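You operate a simulated robot arm through the tools that you are given. There is no shell and no other tool.

The job below is to be done with a simulated robot arm. You get a single attempt, and the scene is never put back.

TASK
Give the plate on the turntable one slow turn under the lit lamp.
Fine: speed knob at SLOW; the plate stays there; after the turn, lamp off and parked; leave the rest of the bench as it is.

It is judged by the outcome, as a careful person would: the job done as asked, and still so three seconds after it is handed in. It fails if anything else is knocked over, pushed out of place, dropped, spilled or broken.

THE ROBOT
A 7-joint arm with a four-finger gripper, fixed in place. Base frame: the origin is at the foot of the arm, x ahead of it, y to its left, z up. Units: mm, rad, N and s.
Its first joint turns from -1.204 to 3.002 rad. Payload 3.67 kg.
The TCP is the grasp point between the finger pads, 28 mm short of the fingertips. In the tool frame z runs along the fingers and y along their closing line. The gripper opens to 112 mm. The gripper's body begins 73 mm behind the TCP.
Orientation is told as [roll, pitch, yaw] about the base's x, y, z axes, in that order, counted from this pose: with the fingers straight down and closing along the base's y, the tool's x points along the base's -x, its y along +y and its z along -z.

THE INTERFACE
- The arm moves only by the tool send_rows. Its argument "steps" is a list that holds one entry, the list of rows, each a list of 7 numbers: the turn, a rotation vector about the tool's x, y, z in units of 120 degrees (1.0 is 120 degrees), then the shift along the tool's x, y, z in units of 150 mm (1.0 is 150 mm), then the closure in counts, from 0 (fully open) to 255 (shut). In form: [[[ax, ay, az, x, y, z, fingers], ...]]. A call has 1 to 20 rows; each row is the pose to reach, as a shift and turn from the pose commanded when the call began, along the tool's axes at that moment. A call with a number of a shift or a turn outside -1 to 1 is refused whole. Rows are played at 5 a second. More than 50 mm and 0.15 rad between two rows, or a gripper value outside its range, and nothing of the call is played. A pose out of reach is approached as far as the arm can. The call stops where the force on the tool passes 70 N (or 10 N more than at its start, if that is more) or the arm is blocked; 0.2 s more then pass. Each finger halts on what it meets, pressing with about 27 N; the grip force reading is that of the motor and also rises with nothing between the fingers. The clock runs only during rows and for 0.2 s after the last one: add rows that repeat a pose to give the fingers time. It gives the time, the measured TCP pose, the force on the tool (base axes), the opening and the grip force at its end, in the units of the frame above (readings bear some noise), with the torque about the TCP (base axes, N m) and any sound that the robot's microphone picked up.
- Cameras (640 x 400 px; columns grow to the right, rows downward): "scene" is fixed at [399.4, 650.2, 1541.4]; the picture's right is [-0.99, -0.15, 0.00], its down [-0.04, 0.27, -0.96] and it looks along [0.14, -0.95, -0.28] (base axes); focal length 354 px, centre (320, 200). "wrist" rides on the gripper at [60, -18, -104] in the tool frame; the picture's right is [0.29, 0.96, 0.00], its down [-0.80, 0.24, -0.55] and it looks along [-0.53, 0.16, 0.83] (tool axes); focal length 234 px, centre (320, 200). There is no depth. A picture from a camera that has moved, and an enlarged one, comes with that camera's place and axes in the base frame and with its lens.
- get_image(camera): a new picture of that camera. It takes no simulated time.
- slide_trunk(by): slides the trunk up (or, below 0, down) by that many mm; the arm rides with it, the base frame stays. It gives what a move gives, with no picture.
- zoom(camera, box): a new picture of the part [left, top, right, bottom] of that camera's present view, enlarged. It takes no simulated time.
- sign_off(): hands the job in; it is judged then, once.

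Nothing tells you positions but the pictures and the camera data. Unless the task says otherwise, let go and move clear before handing in.

The tools are called as a command line: name --argument value ..., lists and objects as JSON in quotes. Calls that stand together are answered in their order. send_rows: Moves the arm, as the interface text tells. Its arguments: {"type":"object","properties":{"steps":{"type":"array","items":{"type":"array","items":{"type":"array","items":{"type":"number"}}}}},"required":["steps"]} The other tools are called the same way: slide_trunk (by) slides the trunk up or down; get_image (camera) takes a picture; zoom (camera, box) takes an enlarged picture of a part of a camera's view; sign_off () hands the job in.

At the start:

```text
clock: 0.0
position: [505.2, -305.8, 1370.3]
tool_rot: [-0.001, -0.001, 0.001]
wrist_force: [0.0, 0.0, 0.8]
moment: [0.02, -0.01, 0.01]
opening: 111.9
grasp_force: 0.0
trunk travel left (down, up): [-675.0, 165.0]
```

scene: 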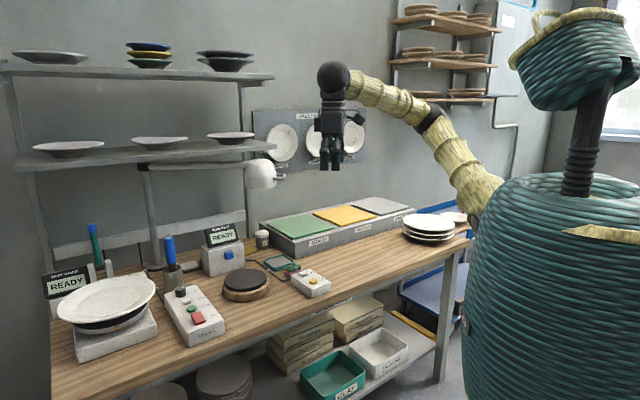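
wrist: 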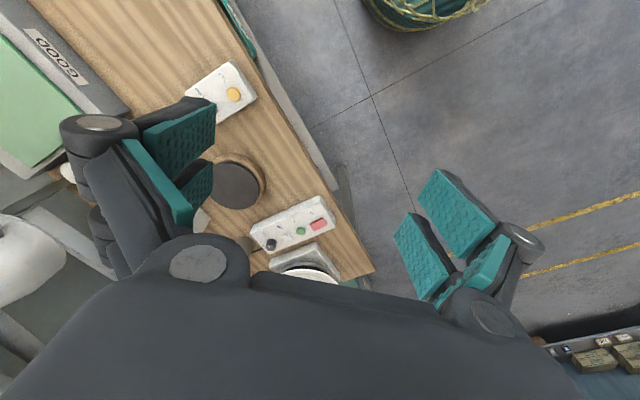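

I see a bench with a turntable carrying a plate at the far left of the picture, a control box beside it, a lamp on an arm and a few other boxes. I'll look closer at each before moving.

zoom --camera "scene" --box '[30, 210, 240, 370]'

zoom --camera "scene" --box '[120, 140, 340, 300]'

zoom --camera "wrist" --box '[160, 40, 400, 300]'

zoom --camera "scene" --box '[150, 270, 240, 350]'

```text
2.50 times, centred on (135, 290) of scene
camera zoom: at [399.4, 650.2, 1541.4], right [-0.99, -0.15, 0.0], down [-0.04, 0.27, -0.96], along [0.14, -0.95, -0.28], focal length 886 px, centre (782, -25)
```

zoom: 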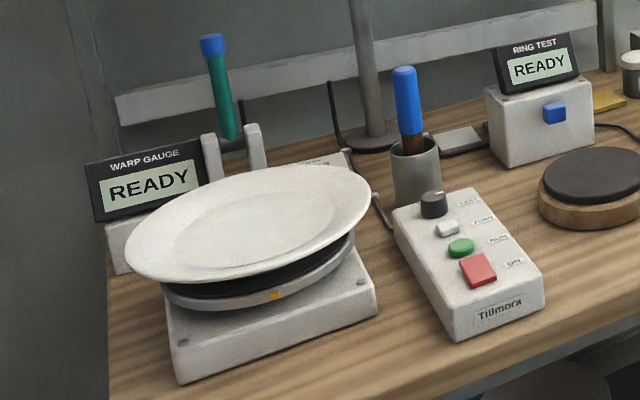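

```text
2.50 times, centred on (230, 220) of scene
camera zoom: at [399.4, 650.2, 1541.4], right [-0.99, -0.15, 0.0], down [-0.04, 0.27, -0.96], along [0.14, -0.95, -0.28], focal length 886 px, centre (545, 150)
```

zoom: 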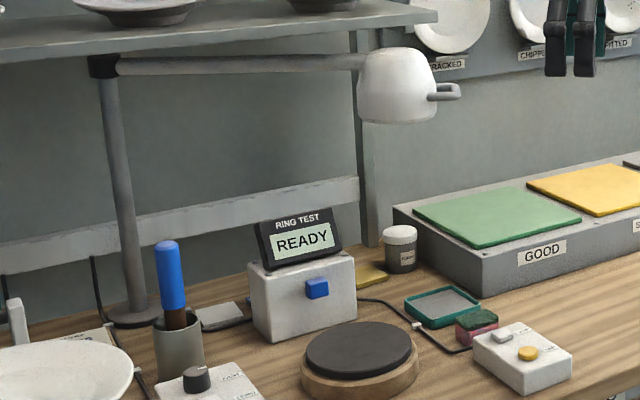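

```text
1.54 times, centred on (280, 170) of wrist
camera zoom: at [445.2, -324.6, 1474.5], right [-0.29, 0.96, 0.0], down [0.8, 0.24, 0.55], along [0.53, 0.16, -0.83], focal length 360 px, centre (382, 246)
```

zoom: 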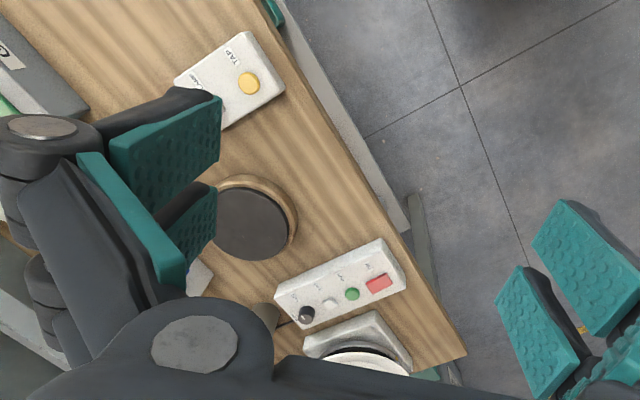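

```text
5.00 times, centred on (195, 310) of scene
camera zoom: at [399.4, 650.2, 1541.4], right [-0.99, -0.15, 0.0], down [-0.04, 0.27, -0.96], along [0.14, -0.95, -0.28], focal length 1771 px, centre (945, -350)
```

zoom: 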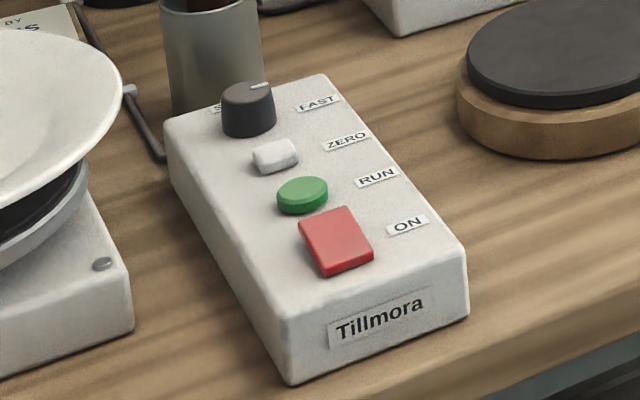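

The control box has a knob (towards FAST), ZERO, RUN and ON. I need to find the lamp's switch and any written notes on the bench, so I'll enlarge more.

zoom --camera "scene" --box '[130, 230, 220, 290]'

zoom --camera "scene" --box '[230, 145, 310, 200]'

zoom --camera "scene" --box '[40, 215, 160, 300]'

zoom --camera "scene" --box '[190, 220, 340, 310]'

zoom --camera "scene" --box '[130, 150, 210, 280]'

```text
6.67 times, centred on (175, 260) of scene
camera zoom: at [399.4, 650.2, 1541.4], right [-0.99, -0.15, 0.0], down [-0.04, 0.27, -0.96], along [0.14, -0.95, -0.28], focal length 2362 px, centre (1287, -200)
```

zoom: 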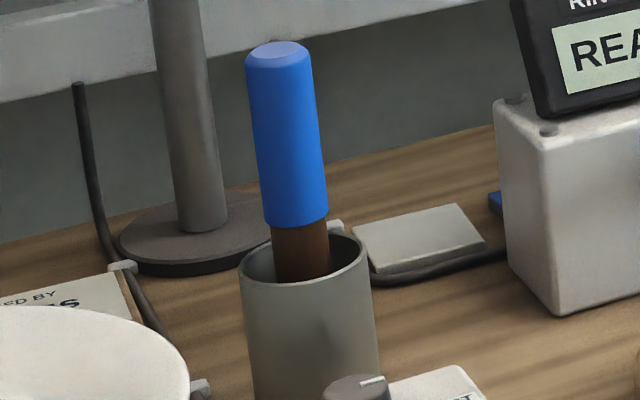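

```text
7.27 times, centred on (270, 172) of scene
camera zoom: at [399.4, 650.2, 1541.4], right [-0.99, -0.15, 0.0], down [-0.04, 0.27, -0.96], along [0.14, -0.95, -0.28], focal length 2576 px, centre (684, 400)
```

zoom: 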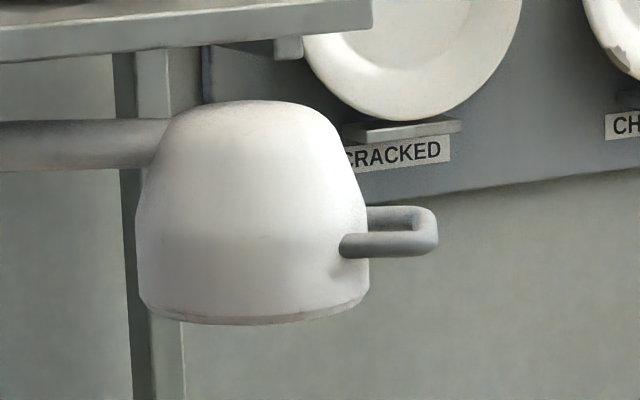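

```text
4.71 times, centred on (100, 258) of scene
camera zoom: at [399.4, 650.2, 1541.4], right [-0.99, -0.15, 0.0], down [-0.04, 0.27, -0.96], along [0.14, -0.95, -0.28], focal length 1667 px, centre (1355, -71)
```

zoom: 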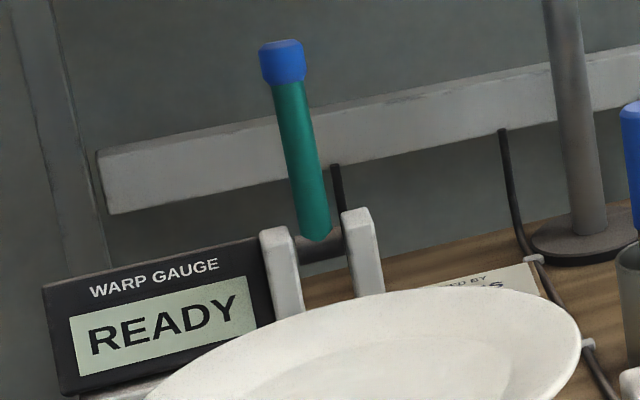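

```text
4.27 times, centred on (265, 265) of scene
camera zoom: at [399.4, 650.2, 1541.4], right [-0.99, -0.15, 0.0], down [-0.04, 0.27, -0.96], along [0.14, -0.95, -0.28], focal length 1512 px, centre (555, -77)
```

zoom: 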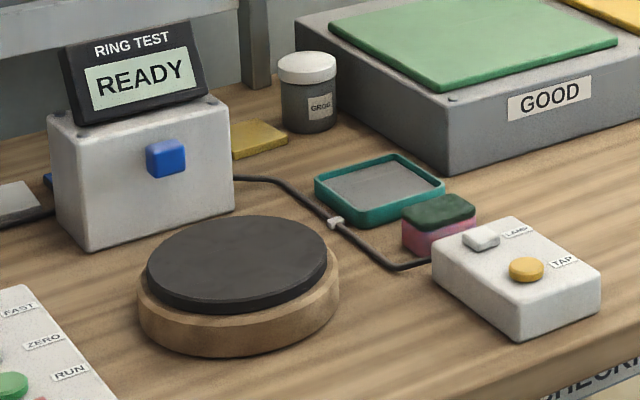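

```text
3.08 times, centred on (170, 215) of scene
camera zoom: at [399.4, 650.2, 1541.4], right [-0.99, -0.15, 0.0], down [-0.04, 0.27, -0.96], along [0.14, -0.95, -0.28], focal length 1090 px, centre (782, 154)
```

zoom: 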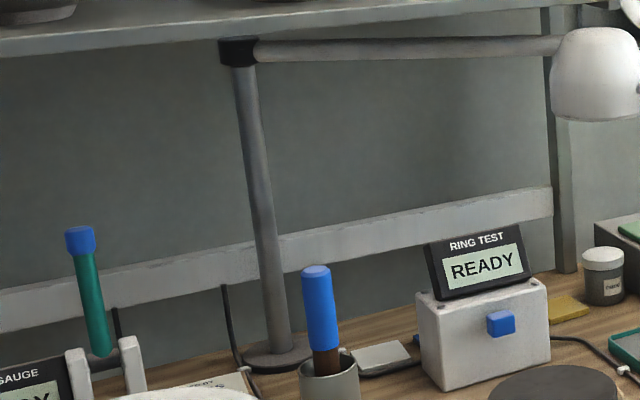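

The bench runs at 45° to the base axes. I place RUN near (934,-242,912), the knob near (1016,-324,913), the LAMP/TAP box near (610,-500,900) and the parked lamp head near (830,-680,1240). I'll move the arm a little forward at height so the wrist camera sees these better.

send_rows --steps '[[[0, 0, 0, -0.25, 0, 0, 0], [0, 0, 0, -0.5, 0, 0, 0], [0, 0, 0, -0.75, 0, 0, 0], [0, 0, 0, -1.0, 0, 0, 0]]]'

get_image --camera "wrist"

get_image --camera "scene"

```text
clock: 1.0
position: [657.0, -307.5, 1368.6]
tool_rot: [0.0, 0.001, -0.001]
wrist_force: [0.8, 0.5, -0.3]
moment: [-0.02, 0.04, -0.02]
opening: 112.0
grasp_force: 0.0
trunk travel left (down, up): [-675.0, 165.0]
```

```text
taken
camera wrist: at [595.8, -325.2, 1473.5], right [-0.29, 0.96, 0.0], down [0.8, 0.24, 0.55], along [0.53, 0.16, -0.83], focal length 234 px, centre (320, 200)
```

wrist: 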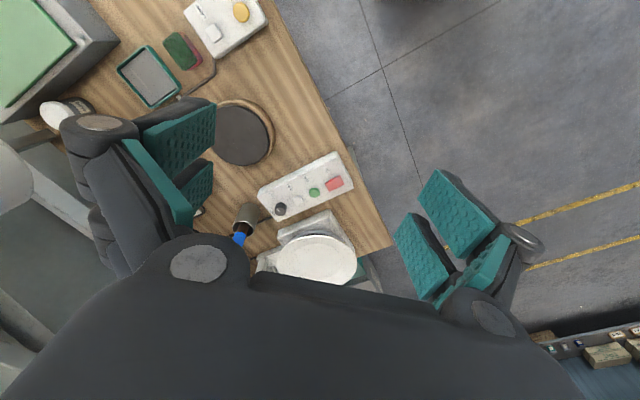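

```text
taken
```

scene: 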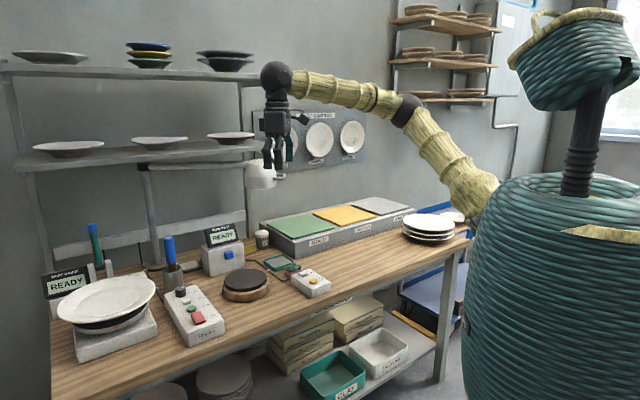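

The wrist camera now sees the control box, plate, lamp-box and the shade at the left edge. I'll enlarge these.

zoom --camera "wrist" --box '[220, 130, 400, 300]'

zoom --camera "wrist" --box '[100, 0, 290, 140]'

zoom --camera "wrist" --box '[0, 80, 220, 300]'

zoom --camera "wrist" --box '[255, 145, 365, 225]'

```text
2.35 times, centred on (310, 215) of wrist
camera zoom: at [595.8, -325.2, 1473.5], right [-0.29, 0.96, 0.0], down [0.8, 0.24, 0.55], along [0.53, 0.16, -0.83], focal length 551 px, centre (344, 165)
```

zoom: 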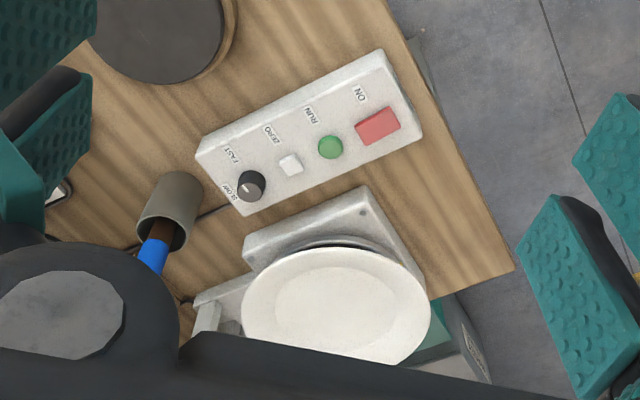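

```text
2.86 times, centred on (195, 70) of wrist
camera zoom: at [595.8, -325.2, 1473.5], right [-0.29, 0.96, 0.0], down [0.8, 0.24, 0.55], along [0.53, 0.16, -0.83], focal length 669 px, centre (677, 571)
```

zoom: 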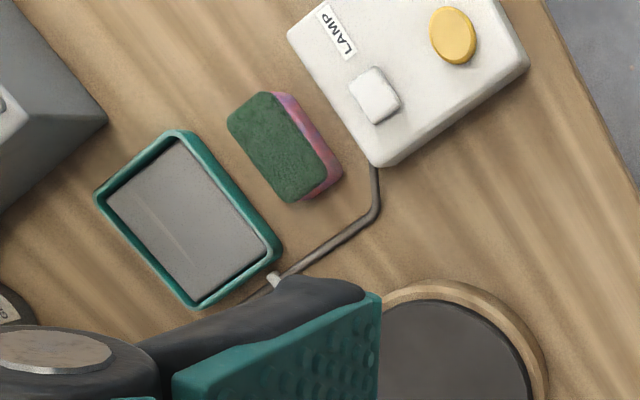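

```text
1.82 times, centred on (110, 190) of wrist
camera zoom: at [595.8, -325.2, 1473.5], right [-0.29, 0.96, 0.0], down [0.8, 0.24, 0.55], along [0.53, 0.16, -0.83], focal length 426 px, centre (702, 218)
```

zoom: 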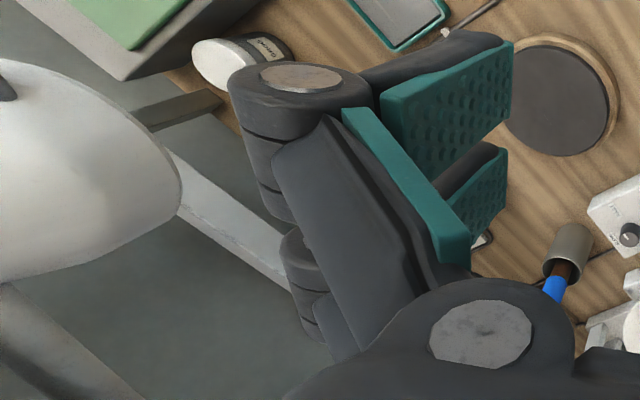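

```text
5.00 times, centred on (310, 185) of wrist
camera zoom: at [595.8, -325.2, 1473.5], right [-0.29, 0.96, 0.0], down [0.8, 0.24, 0.55], along [0.53, 0.16, -0.83], focal length 1171 px, centre (370, 275)
```

zoom: 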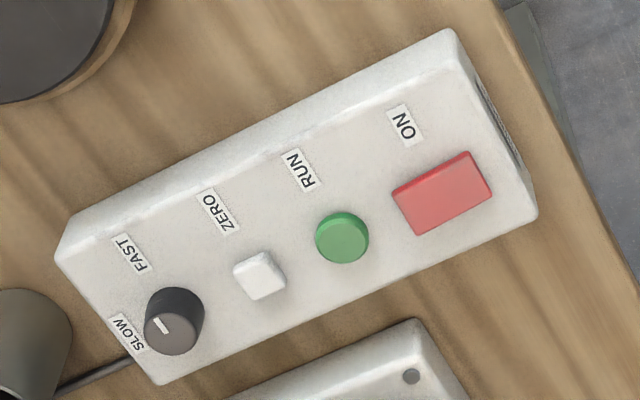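

The knob's mark points to FAST, and SLOW is 90° counter-clockwise from it; the lamp switch is the grey key on the LAMP/TAP box. I'll turn the wrist 45° so the camera looks square at the bench and the lamp.

send_rows --steps '[[[0, 0, 0.0625, 0, 0, 0, 0], [0, 0, 0.125, 0, 0, 0, 0], [0, 0, 0.1875, 0, 0, 0, 0], [0, 0, 0.25, 0, 0, 0, 0], [0, 0, 0.3125, 0, 0, 0, 0], [0, 0, 0.375, 0, 0, 0, 0]]]'

get_image --camera "wrist"

zoom --camera "wrist" --box '[0, 0, 320, 200]'

zoom --camera "wrist" --box '[320, 0, 640, 200]'

```text
clock: 2.4
position: [654.9, -306.0, 1372.3]
tool_rot: [0.001, -0.001, -0.789]
wrist_force: [0.3, 1.2, 0.2]
moment: [-0.03, 0.0, -0.01]
opening: 112.0
grasp_force: 0.0
trunk travel left (down, up): [-675.0, 165.0]
```

```text
taken
camera wrist: at [599.3, -276.6, 1475.6], right [0.48, 0.88, 0.0], down [0.73, -0.4, 0.55], along [0.49, -0.26, -0.83], focal length 234 px, centre (320, 200)
```

wrist: 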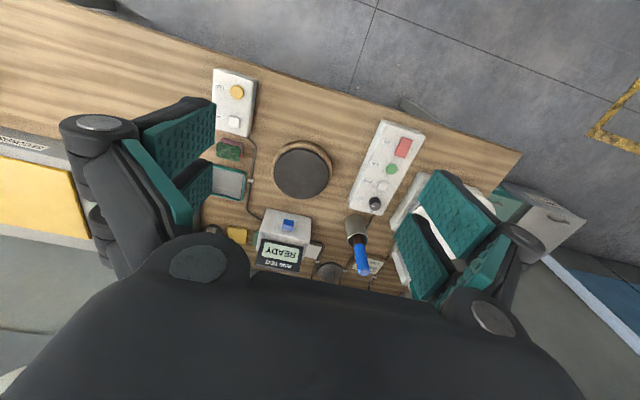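

```text
2.00 times, centred on (160, 100) of wrist
camera zoom: at [599.3, -276.6, 1475.6], right [0.48, 0.88, 0.0], down [0.73, -0.4, 0.55], along [0.49, -0.26, -0.83], focal length 468 px, centre (640, 400)
```

zoom: 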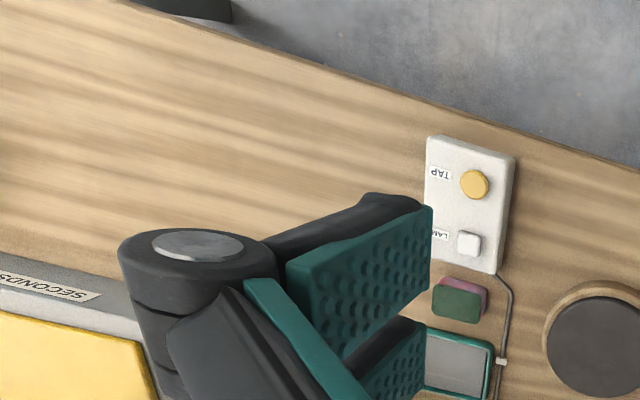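

```text
2.00 times, centred on (480, 100) of wrist
camera zoom: at [599.3, -276.6, 1475.6], right [0.48, 0.88, 0.0], down [0.73, -0.4, 0.55], along [0.49, -0.26, -0.83], focal length 468 px, centre (0, 400)
```

zoom: 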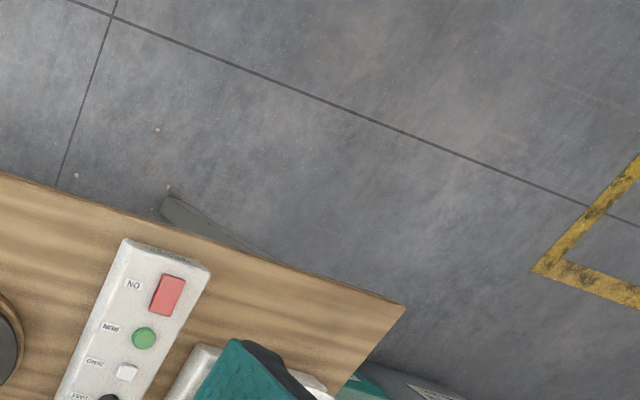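

The gripper body hides the lamp, so I'll tilt the tool outward about 45° to look more level at the lamp and the back of the bench.

send_rows --steps '[[[0, -0.0625, 0, 0, 0, 0, 0], [0, -0.125, 0, 0, 0, 0, 0], [0, -0.1875, 0, 0, 0, 0, 0], [0, -0.25, 0, 0, 0, 0, 0], [0, -0.3125, 0, 0, 0, 0, 0], [0, -0.375, 0, 0, 0, 0, 0]]]'

get_image --camera "wrist"

get_image --camera "scene"

```text
clock: 3.8
position: [654.4, -305.1, 1370.3]
tool_rot: [0.002, -0.787, -0.786]
wrist_force: [-1.1, 0.4, 0.3]
moment: [0.02, 0.0, 0.02]
opening: 112.2
grasp_force: 0.0
trunk travel left (down, up): [-675.0, 165.0]
```

```text
taken
camera wrist: at [559.1, -236.3, 1402.3], right [0.53, 0.82, -0.2], down [0.29, 0.05, 0.96], along [0.79, -0.57, -0.21], focal length 234 px, centre (320, 200)
```

wrist: 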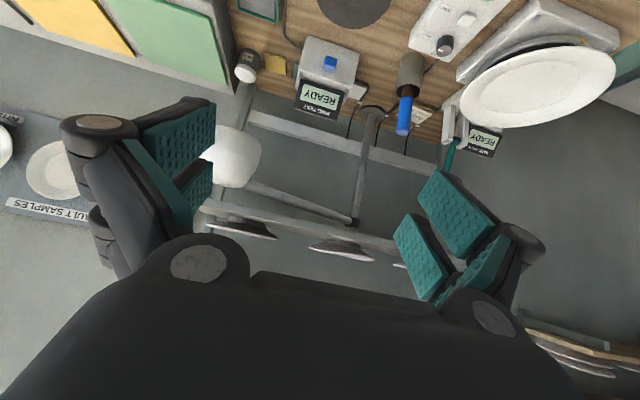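

```text
taken
```

scene: 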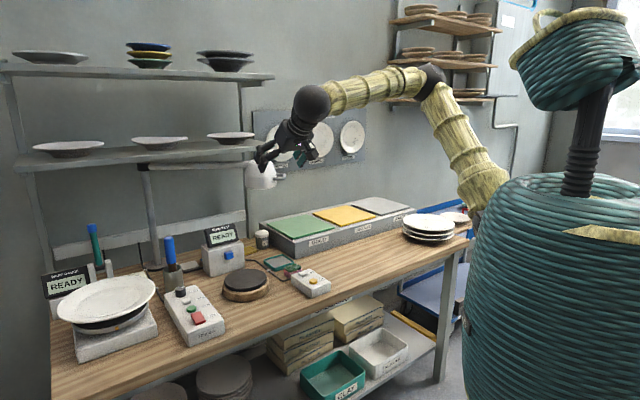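

Now I can see the lamp arm, post and shade (picture is upside down). I'll yaw further so the fingers don't hide the shade and its handle.

send_rows --steps '[[[0.049, 0, 0.049, 0, 0, 0, 0], [0.098, 0, 0.098, 0, 0, 0, 0], [0.1473, 0, 0.1473, 0, 0, 0, 0]]]'

get_image --camera "wrist"

zoom --camera "wrist" --box '[200, 70, 420, 250]'

```text
clock: 4.6
position: [656.6, -305.8, 1370.4]
tool_rot: [-0.002, -0.784, -1.222]
wrist_force: [0.2, 0.6, -0.7]
moment: [-0.04, 0.0, -0.08]
opening: 111.9
grasp_force: 0.0
trunk travel left (down, up): [-675.0, 165.0]
```

```text
taken
camera wrist: at [599.3, -202.5, 1401.5], right [0.83, 0.52, -0.2], down [0.28, -0.08, 0.96], along [0.48, -0.85, -0.21], focal length 234 px, centre (320, 200)
```

wrist: 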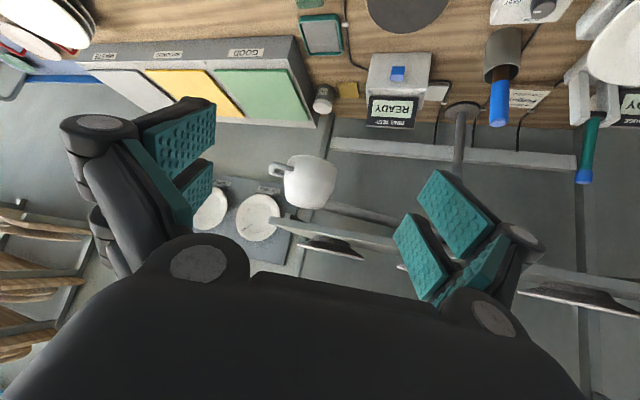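

```text
2.22 times, centred on (310, 160) of wrist
camera zoom: at [599.3, -202.5, 1401.5], right [0.83, 0.52, -0.2], down [0.28, -0.08, 0.96], along [0.48, -0.85, -0.21], focal length 520 px, centre (342, 289)
```

zoom: 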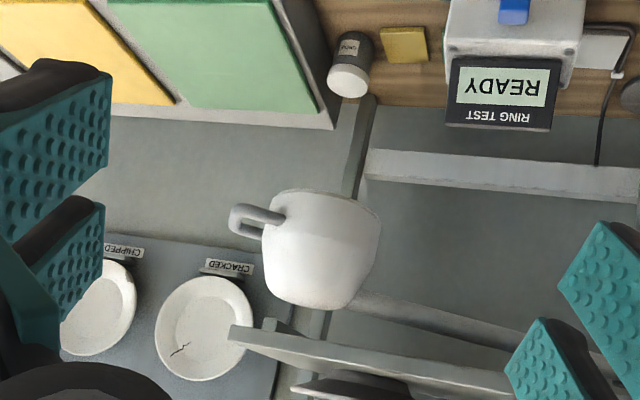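

I now place the shade at about (830,-670,1245), with a vertical mug-like handle pointing toward -x, and the post at (1255,-568); the plate centre is near (1156,-166,960), so the lamp needs about a 90° swing. I'll start with the speed knob: yaw back, lower the trunk and look at the knob closely.

send_rows --steps '[[[-0.049, 0, -0.049, 0, 0, 0, 0], [-0.098, 0, -0.098, 0, 0, 0, 0], [-0.147, 0, -0.147, 0, 0, 0, 0], [-0.196, 0, -0.196, 0, 0, 0, 0], [-0.245, 0, -0.245, 0, 0, 0, 0], [-0.3, 0, -0.3, 0, 0, 0, 0]]]'

slide_trunk --by -200

get_image --camera "wrist"

get_image --camera "scene"

```text
refused: row 6 steps farther than a row can; nothing moved
```

```text
clock: 6.8
position: [654.3, -305.5, 1170.9]
tool_rot: [0.0, -0.786, -1.222]
wrist_force: [-0.3, 0.9, 0.2]
moment: [0.0, -0.03, -0.02]
opening: 111.8
grasp_force: 0.1
trunk travel left (down, up): [-475.0, 365.0]
```

```text
taken
camera wrist: at [598.2, -203.6, 1202.1], right [0.83, 0.52, -0.2], down [0.28, -0.08, 0.96], along [0.48, -0.85, -0.21], focal length 234 px, centre (320, 200)
```

wrist: 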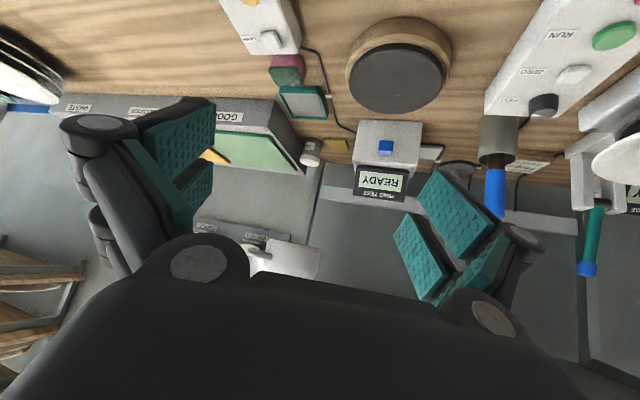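

```text
taken
```

scene: 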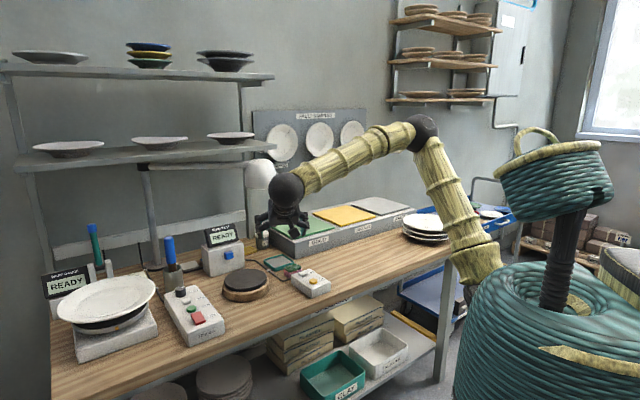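

The yaw call was refused for one step too large; the trunk did lower 200 mm with everything clear. I'll redo the yaw with even steps and look.

send_rows --steps '[[[-0.049, 0, -0.049, 0, 0, 0, 0], [-0.098, 0, -0.098, 0, 0, 0, 0], [-0.147, 0, -0.147, 0, 0, 0, 0], [-0.196, 0, -0.196, 0, 0, 0, 0], [-0.245, 0, -0.245, 0, 0, 0, 0], [-0.294, 0, -0.294, 0, 0, 0, 0]]]'

get_image --camera "wrist"

zoom --camera "wrist" --box '[200, 0, 440, 160]'

```text
clock: 8.2
position: [656.1, -306.3, 1170.7]
tool_rot: [0.001, -0.786, -0.35]
wrist_force: [0.1, 0.5, 0.3]
moment: [0.0, -0.03, 0.0]
opening: 111.9
grasp_force: 0.1
trunk travel left (down, up): [-475.0, 365.0]
```

```text
taken
camera wrist: at [540.4, -284.1, 1201.7], right [0.14, 0.97, -0.2], down [0.24, 0.16, 0.96], along [0.96, -0.18, -0.21], focal length 234 px, centre (320, 200)
```

wrist: 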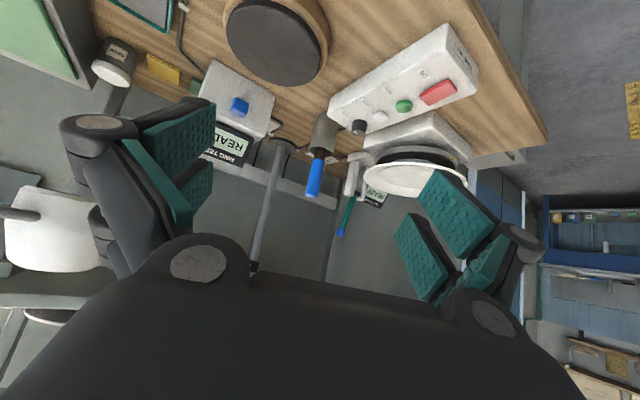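

```text
2.50 times, centred on (320, 80) of wrist
camera zoom: at [540.4, -284.1, 1201.7], right [0.14, 0.97, -0.2], down [0.24, 0.16, 0.96], along [0.96, -0.18, -0.21], focal length 585 px, centre (320, 500)
```

zoom: 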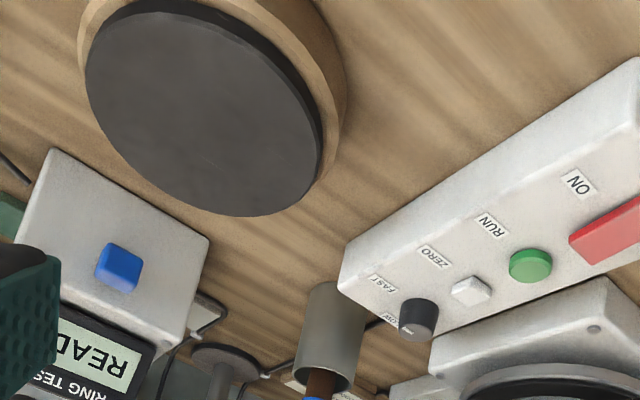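

I measure the box top at z≈900, knob top ≈928, knob axis ≈(1017,-322). I'll bring the gripper over the control box with a 40° outward tilt and part-closed fingers to look at the knob closely before grasping.

send_rows --steps '[[[0.0147, 0.0104, 0.0147, -0.072, 0.091, 0.225, 60], [0.0294, 0.0208, 0.0294, -0.143, 0.181, 0.45, 118], [0.0442, 0.0313, 0.0442, -0.215, 0.272, 0.676, 118], [0.0589, 0.0417, 0.0589, -0.287, 0.363, 0.901, 118]]]'

get_image --camera "wrist"

get_image --camera "scene"

```text
clock: 9.2
position: [794.0, -299.7, 1103.2]
tool_rot: [-0.01, -0.698, -0.519]
wrist_force: [0.7, 0.0, 0.0]
moment: [0.0, 0.03, -0.03]
opening: 60.1
grasp_force: 0.1
trunk travel left (down, up): [-475.0, 365.0]
```

```text
taken
camera wrist: at [688.8, -258.4, 1144.8], right [0.29, 0.94, -0.19], down [0.35, 0.09, 0.93], along [0.89, -0.34, -0.3], focal length 234 px, centre (320, 200)
```

wrist: 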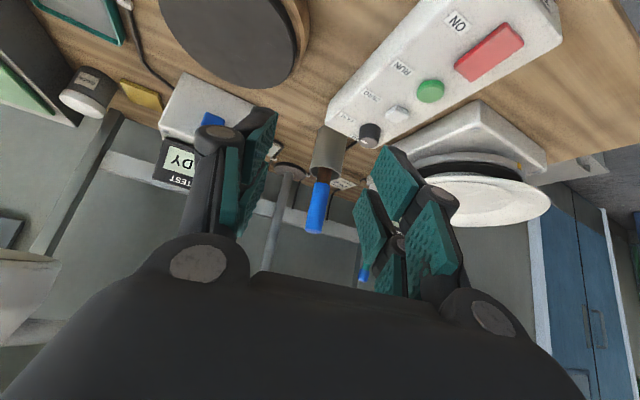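

```text
taken
```

scene: 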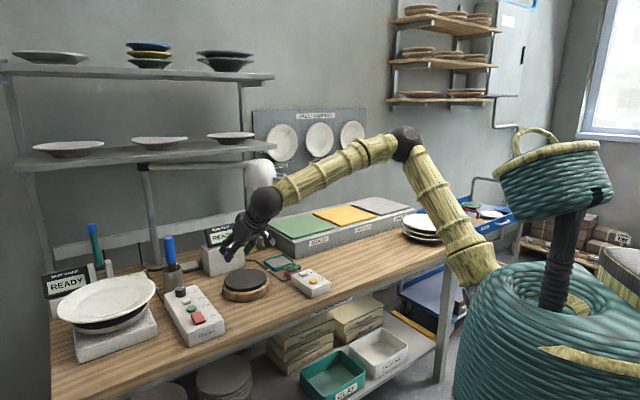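

Clear so far. I'll continue another step toward the knob, staying about 110 mm above it.

send_rows --steps '[[[0, 0, 0, -0.076, 0.126, 0.207, 118], [0, 0, 0, -0.152, 0.252, 0.415, 118], [0, 0, 0, -0.227, 0.377, 0.622, 118], [0, 0, 0, -0.303, 0.503, 0.829, 118]]]'

get_image --camera "wrist"

zoom --camera "wrist" --box '[240, 40, 480, 220]'

get_image --camera "scene"

```text
clock: 10.2
position: [932.1, -292.6, 1039.9]
tool_rot: [-0.009, -0.7, -0.521]
wrist_force: [-0.7, -0.3, -0.5]
moment: [-0.05, -0.01, -0.01]
opening: 60.4
grasp_force: 0.0
trunk travel left (down, up): [-475.0, 365.0]
```

```text
taken
camera wrist: at [825.6, -252.0, 1081.4], right [0.29, 0.94, -0.19], down [0.34, 0.09, 0.93], along [0.89, -0.34, -0.3], focal length 234 px, centre (320, 200)
```

wrist: 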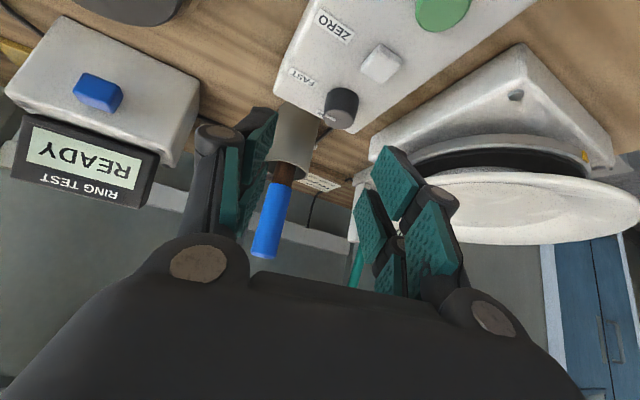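

```text
2.22 times, centred on (360, 130) of wrist
camera zoom: at [825.6, -252.0, 1081.4], right [0.29, 0.94, -0.19], down [0.34, 0.09, 0.93], along [0.89, -0.34, -0.3], focal length 520 px, centre (231, 356)
```

zoom: 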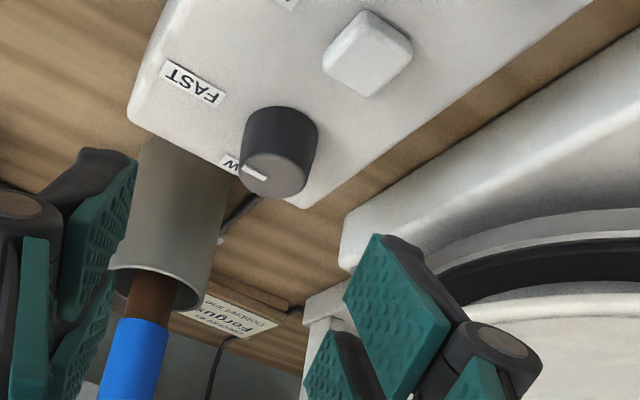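

```text
taken
```

scene: 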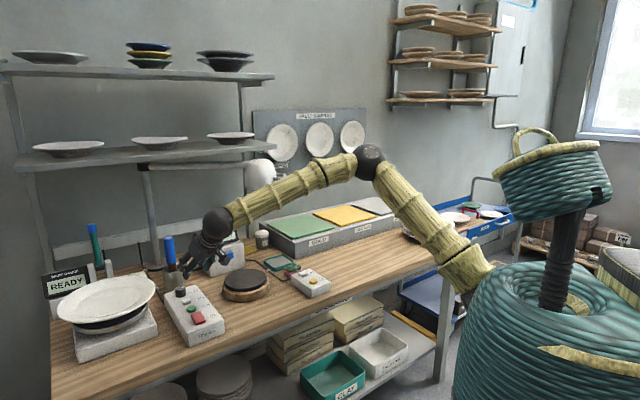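

The knob axis is at about (1016,-322), with its mark at FAST. I'll move to a pre-grasp 45 mm above the grasp height and check alignment.

send_rows --steps '[[[0, 0, 0, -0.038, 0.036, 0.221, 118], [0, 0, 0, -0.077, 0.071, 0.442, 118], [0, 0, 0, -0.115, 0.107, 0.663, 118]]]'

get_image --camera "wrist"

zoom --camera "scene" --box '[120, 220, 260, 330]'

```text
clock: 11.0
position: [1008.6, -317.2, 971.8]
tool_rot: [-0.011, -0.696, -0.52]
wrist_force: [0.3, 0.5, 0.2]
moment: [-0.02, 0.0, -0.02]
opening: 60.2
grasp_force: 0.2
trunk travel left (down, up): [-475.0, 365.0]
```

```text
taken
camera wrist: at [901.0, -276.4, 1013.8], right [0.29, 0.94, -0.19], down [0.35, 0.08, 0.93], along [0.89, -0.34, -0.3], focal length 234 px, centre (320, 200)
```

wrist: 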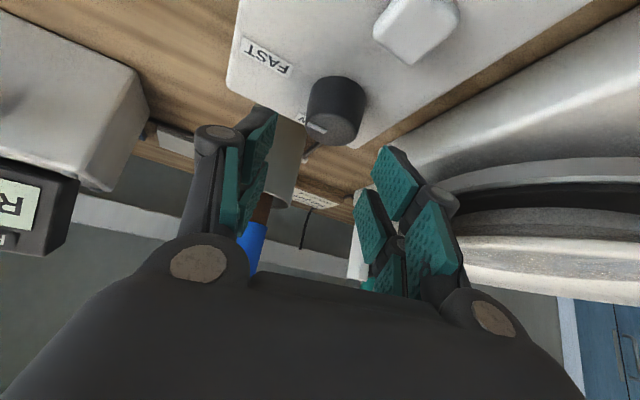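

```text
3.64 times, centred on (190, 275) of scene
camera zoom: at [399.4, 650.2, 1541.4], right [-0.99, -0.15, 0.0], down [-0.04, 0.27, -0.96], along [0.14, -0.95, -0.28], focal length 1288 px, centre (793, -73)
```

zoom: 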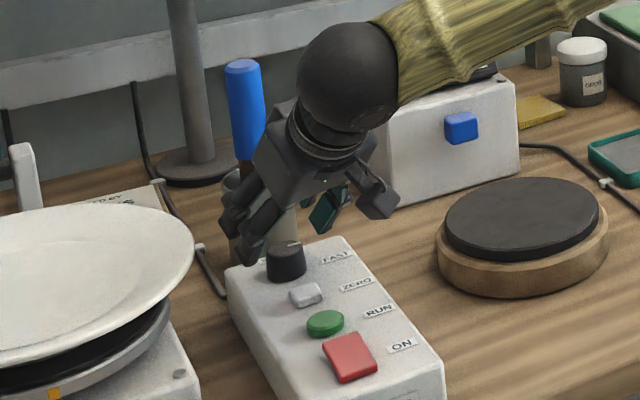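

Alignment looks good: the knob sits between the fingers. I'll lower straight down about 39 mm.

send_rows --steps '[[[0, 0, 0, 0.06, -0.002, 0.063, 118], [0, 0, 0, 0.12, -0.005, 0.126, 118], [0, 0, 0, 0.179, -0.007, 0.189, 118], [0, 0, 0, 0.179, -0.007, 0.189, 118]]]'

get_image --camera "wrist"

zoom --camera "scene" --box '[120, 220, 260, 330]'

```text
clock: 12.0
position: [1000.2, -316.8, 944.8]
tool_rot: [0.003, -0.71, -0.529]
wrist_force: [25.6, -7.7, 60.4]
moment: [0.62, -1.26, -0.98]
opening: 60.3
grasp_force: 17.1
trunk travel left (down, up): [-475.0, 365.0]
```

```text
taken
camera wrist: at [894.2, -276.7, 985.1], right [0.29, 0.94, -0.19], down [0.33, 0.08, 0.94], along [0.9, -0.34, -0.28], focal length 234 px, centre (320, 200)
```

wrist: 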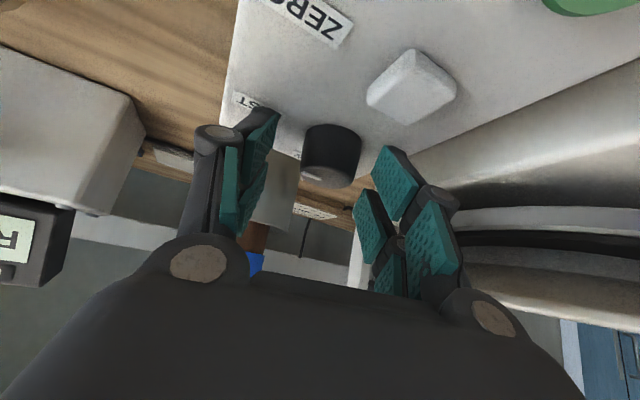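

```text
3.64 times, centred on (190, 275) of scene
camera zoom: at [399.4, 650.2, 1541.4], right [-0.99, -0.15, 0.0], down [-0.04, 0.27, -0.96], along [0.14, -0.95, -0.28], focal length 1288 px, centre (793, -73)
```

zoom: 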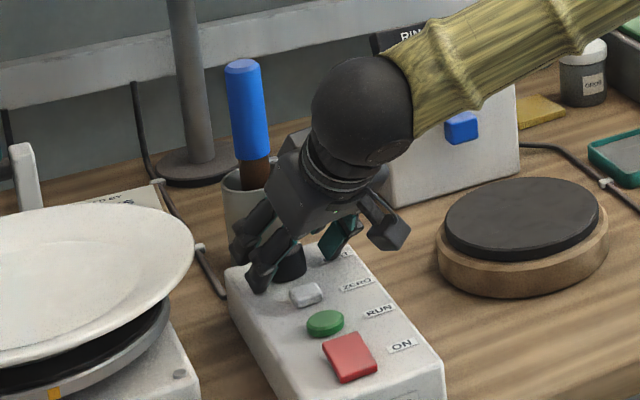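

Contact was felt earlier than I planned (about 60 N upward at TCP z≈945). I'll look closely at what the fingertips touch before doing anything else.

zoom --camera "scene" --box '[165, 260, 235, 305]'

zoom --camera "wrist" --box '[180, 80, 480, 300]'

```text
8.89 times, centred on (200, 282) of scene
camera zoom: at [399.4, 650.2, 1541.4], right [-0.99, -0.15, 0.0], down [-0.04, 0.27, -0.96], along [0.14, -0.95, -0.28], focal length 3149 px, centre (1387, -533)
```

zoom: 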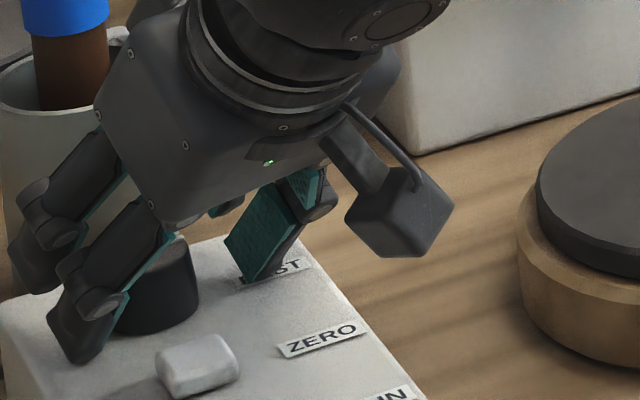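

```text
1.82 times, centred on (330, 190) of wrist
camera zoom: at [894.2, -276.7, 985.1], right [0.29, 0.94, -0.19], down [0.33, 0.08, 0.94], along [0.9, -0.34, -0.28], focal length 426 px, centre (302, 218)
```

zoom: 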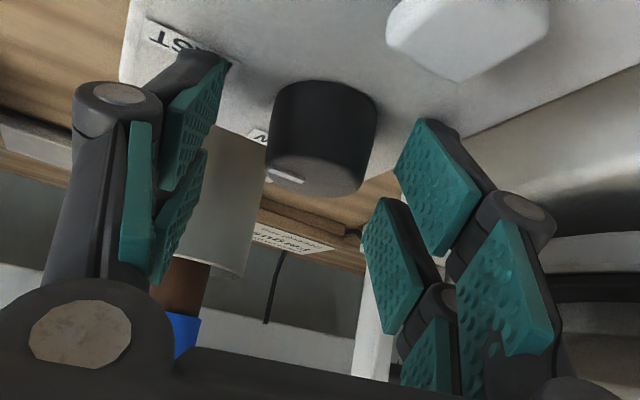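

The hand's fingers are each made of two side-by-side prongs (about 50 mm wide in all), so with the tilt the lower prong touched the box top. I'll lift slightly and check where the arm settles.

send_rows --steps '[[[0, 0, 0, -0.0515, 0, -0.061, 118], [0, 0, 0, -0.0515, 0, -0.061, 118]]]'

zoom --camera "scene" --box '[150, 250, 250, 320]'

get_image --camera "wrist"

```text
clock: 12.6
position: [999.2, -317.0, 945.2]
tool_rot: [-0.012, -0.695, -0.52]
wrist_force: [7.9, -5.9, 18.8]
moment: [0.43, -0.56, -0.29]
opening: 61.7
grasp_force: 0.7
trunk travel left (down, up): [-475.0, 365.0]
```

```text
5.71 times, centred on (200, 285) of scene
camera zoom: at [399.4, 650.2, 1541.4], right [-0.99, -0.15, 0.0], down [-0.04, 0.27, -0.96], along [0.14, -0.95, -0.28], focal length 2024 px, centre (1006, -286)
```

zoom: 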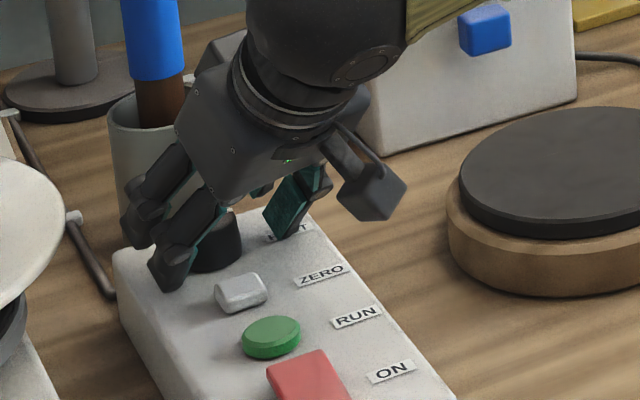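

```text
taken
camera wrist: at [893.0, -275.2, 986.7], right [0.29, 0.94, -0.19], down [0.35, 0.09, 0.93], along [0.89, -0.34, -0.3], focal length 234 px, centre (320, 200)
```

wrist: 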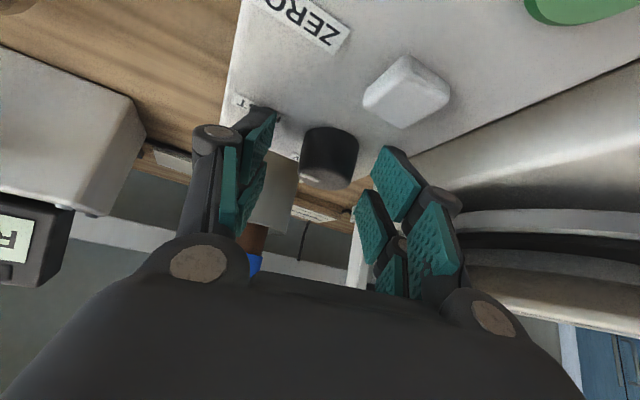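

Still resting lightly on the box top at z≈945, so the top contact height is known. I'll lift 4 mm and shift forward so the knob sits between the lower prongs, then look again.

send_rows --steps '[[[0, 0, 0, -0.017, 0, -0.02, 118], [0, 0, 0, -0.083, 0.023, 0.035, 118], [0, 0, 0, -0.083, 0.023, 0.035, 118]]]'

zoom --camera "scene" --box '[150, 250, 250, 320]'

zoom --camera "wrist" --box '[180, 80, 480, 300]'

```text
clock: 13.4
position: [1013.2, -320.3, 949.4]
tool_rot: [-0.011, -0.698, -0.519]
wrist_force: [-0.5, 0.5, -0.5]
moment: [0.04, -0.02, 0.0]
opening: 60.4
grasp_force: 0.0
trunk travel left (down, up): [-475.0, 365.0]
```

```text
5.71 times, centred on (200, 285) of scene
camera zoom: at [399.4, 650.2, 1541.4], right [-0.99, -0.15, 0.0], down [-0.04, 0.27, -0.96], along [0.14, -0.95, -0.28], focal length 2024 px, centre (1006, -286)
```

zoom: 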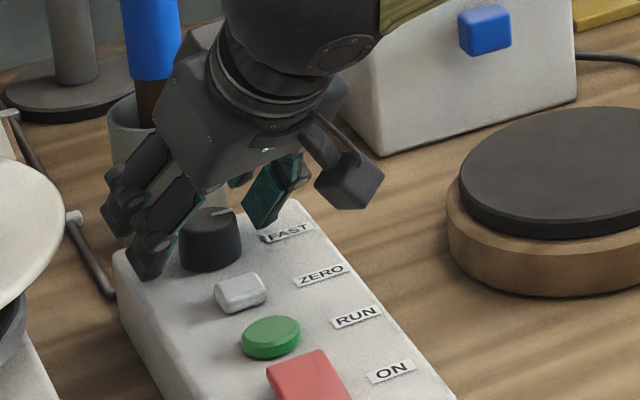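

```text
1.82 times, centred on (330, 190) of wrist
camera zoom: at [907.4, -279.0, 990.3], right [0.29, 0.94, -0.19], down [0.34, 0.09, 0.93], along [0.89, -0.34, -0.3], focal length 426 px, centre (302, 218)
```

zoom: 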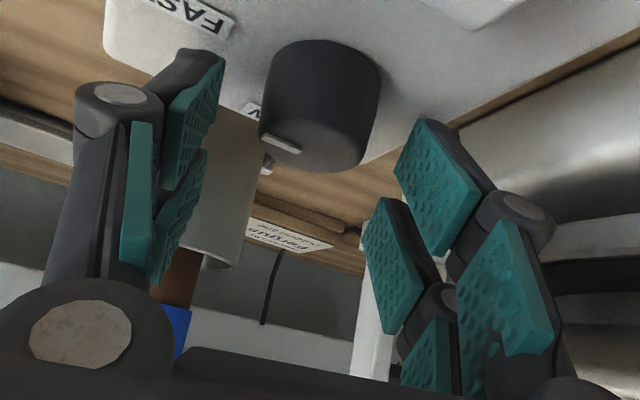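

No contact now and the knob is between the lower prongs. I'll nudge forward 6 mm and close on the knob.

send_rows --steps '[[[0, 0, 0, -0.026, 0, 0.031, 118], [0, 0, 0, -0.026, 0, 0.031, 150], [0, 0, 0, -0.026, 0, 0.031, 200], [0, 0, 0, -0.026, 0, 0.031, 200]]]'

zoom --camera "scene" --box '[150, 250, 250, 320]'

zoom --camera "wrist" --box '[180, 80, 480, 300]'

```text
clock: 14.4
position: [1018.6, -323.1, 948.9]
tool_rot: [-0.01, -0.698, -0.52]
wrist_force: [-2.3, -3.3, 0.3]
moment: [-0.04, 0.03, 0.02]
opening: 31.5
grasp_force: 45.0
trunk travel left (down, up): [-475.0, 365.0]
```

```text
5.71 times, centred on (200, 285) of scene
camera zoom: at [399.4, 650.2, 1541.4], right [-0.99, -0.15, 0.0], down [-0.04, 0.27, -0.96], along [0.14, -0.95, -0.28], focal length 2024 px, centre (1006, -286)
```

zoom: 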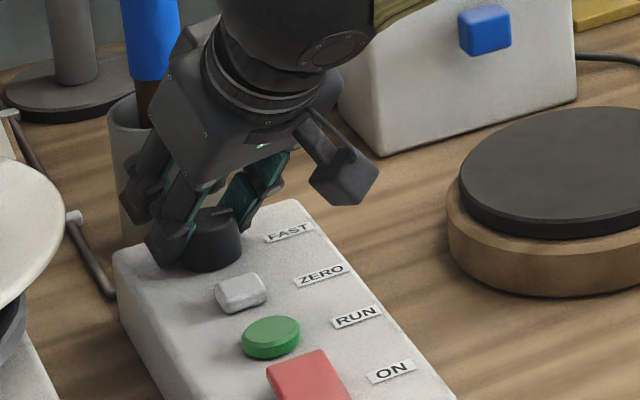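

```text
1.82 times, centred on (330, 190) of wrist
camera zoom: at [912.1, -282.8, 990.4], right [0.29, 0.94, -0.19], down [0.34, 0.09, 0.94], along [0.89, -0.34, -0.3], focal length 426 px, centre (302, 218)
```

zoom: 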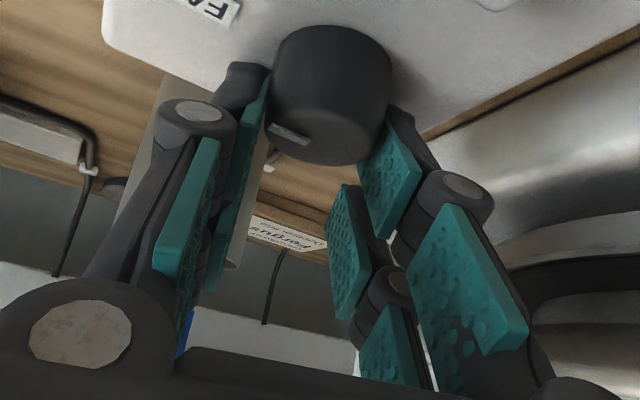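

The knob is gripped (opening 31.5 mm). I'll turn it 45° counter-clockwise about the knob's vertical axis.

send_rows --steps '[[[-0.0402, 0, -0.0479, 0.0009, 0.0028, -0.0008, 200], [-0.0804, 0, -0.0958, 0.0018, 0.0056, -0.0015, 200], [-0.1205, 0, -0.1436, 0.0027, 0.0085, -0.0023, 200], [-0.1607, 0, -0.1915, 0.0036, 0.0113, -0.003, 200], [-0.2009, 0, -0.2394, 0.0045, 0.0141, -0.0038, 200], [-0.2411, 0, -0.2873, 0.0054, 0.0169, -0.0045, 200], [-0.2411, 0, -0.2873, 0.0054, 0.0169, -0.0045, 200]]]'

zoom --camera "scene" --box '[150, 250, 250, 320]'

zoom --camera "wrist" --box '[180, 80, 480, 300]'

```text
clock: 16.0
position: [1020.3, -316.6, 948.3]
tool_rot: [-0.008, -0.693, 0.267]
wrist_force: [17.0, 24.9, -1.7]
moment: [1.27, -1.29, -0.18]
opening: 31.5
grasp_force: 45.1
trunk travel left (down, up): [-475.0, 365.0]
```

```text
5.71 times, centred on (200, 285) of scene
camera zoom: at [399.4, 650.2, 1541.4], right [-0.99, -0.15, 0.0], down [-0.04, 0.27, -0.96], along [0.14, -0.95, -0.28], focal length 2024 px, centre (1006, -286)
```

zoom: 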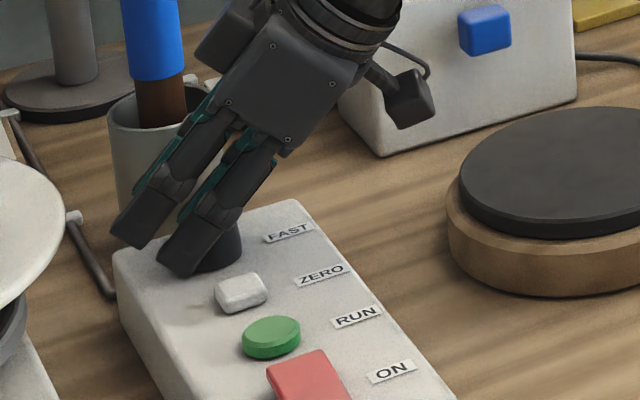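

```text
1.82 times, centred on (330, 190) of wrist
camera zoom: at [915.7, -363.5, 991.3], right [-0.46, 0.87, -0.19], down [0.19, 0.3, 0.93], along [0.87, 0.4, -0.3], focal length 426 px, centre (302, 218)
```

zoom: 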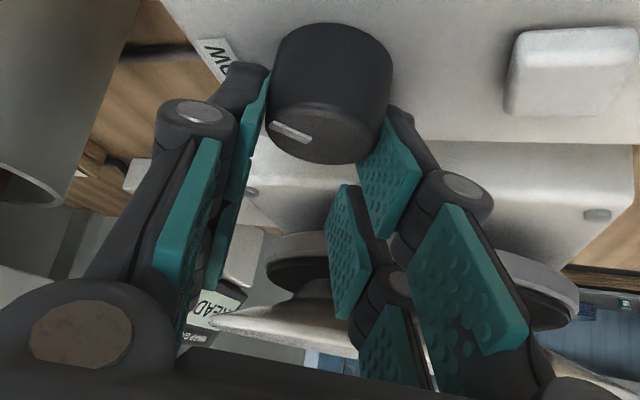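

The knob turned with the hand without slipping. I'll open, swing the hand back 45° around the knob and check before a second grip.

send_rows --steps '[[[0, 0, 0, 0, 0, 0, 118], [0, 0, 0, 0, 0, 0, 118], [0.0402, 0, 0.0479, 0.0033, 0, -0.0028, 118], [0.0804, 0, 0.0958, 0.0066, 0, -0.0056, 118], [0.1205, 0, 0.1436, 0.0099, 0, -0.0084, 118], [0.1607, 0, 0.1915, 0.0132, 0, -0.0111, 118], [0.2009, 0, 0.2394, 0.0165, 0, -0.0139, 118], [0.2411, 0, 0.2873, 0.0198, -0.0013, -0.0167, 118], [0.2411, 0, 0.2873, 0.0198, -0.0013, -0.0167, 118]]]'

zoom --camera "scene" --box '[150, 250, 250, 320]'

zoom --camera "wrist" --box '[180, 80, 480, 300]'

```text
clock: 18.0
position: [1016.0, -321.8, 949.8]
tool_rot: [-0.008, -0.699, -0.521]
wrist_force: [0.3, 0.1, -0.6]
moment: [0.04, -0.04, 0.01]
opening: 60.2
grasp_force: 0.0
trunk travel left (down, up): [-475.0, 365.0]
```

```text
5.71 times, centred on (200, 285) of scene
camera zoom: at [399.4, 650.2, 1541.4], right [-0.99, -0.15, 0.0], down [-0.04, 0.27, -0.96], along [0.14, -0.95, -0.28], focal length 2024 px, centre (1006, -286)
```

zoom: 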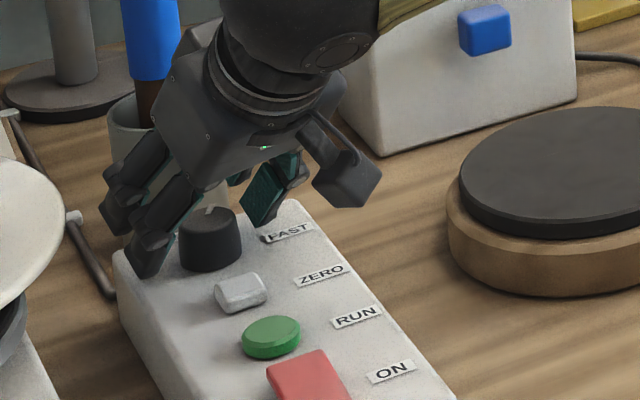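

```text
1.82 times, centred on (330, 190) of wrist
camera zoom: at [908.9, -279.9, 990.9], right [0.29, 0.94, -0.19], down [0.34, 0.08, 0.94], along [0.89, -0.34, -0.3], focal length 426 px, centre (302, 218)
```

zoom: 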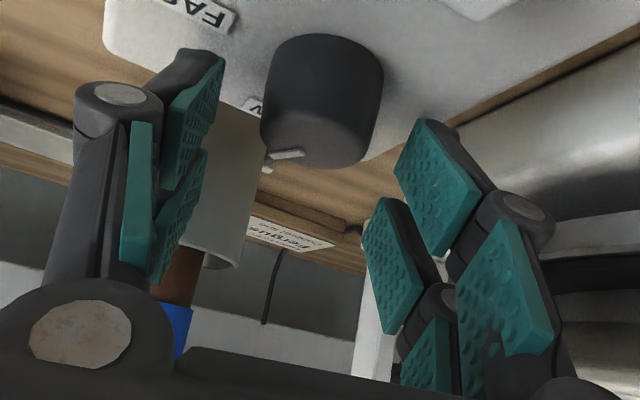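

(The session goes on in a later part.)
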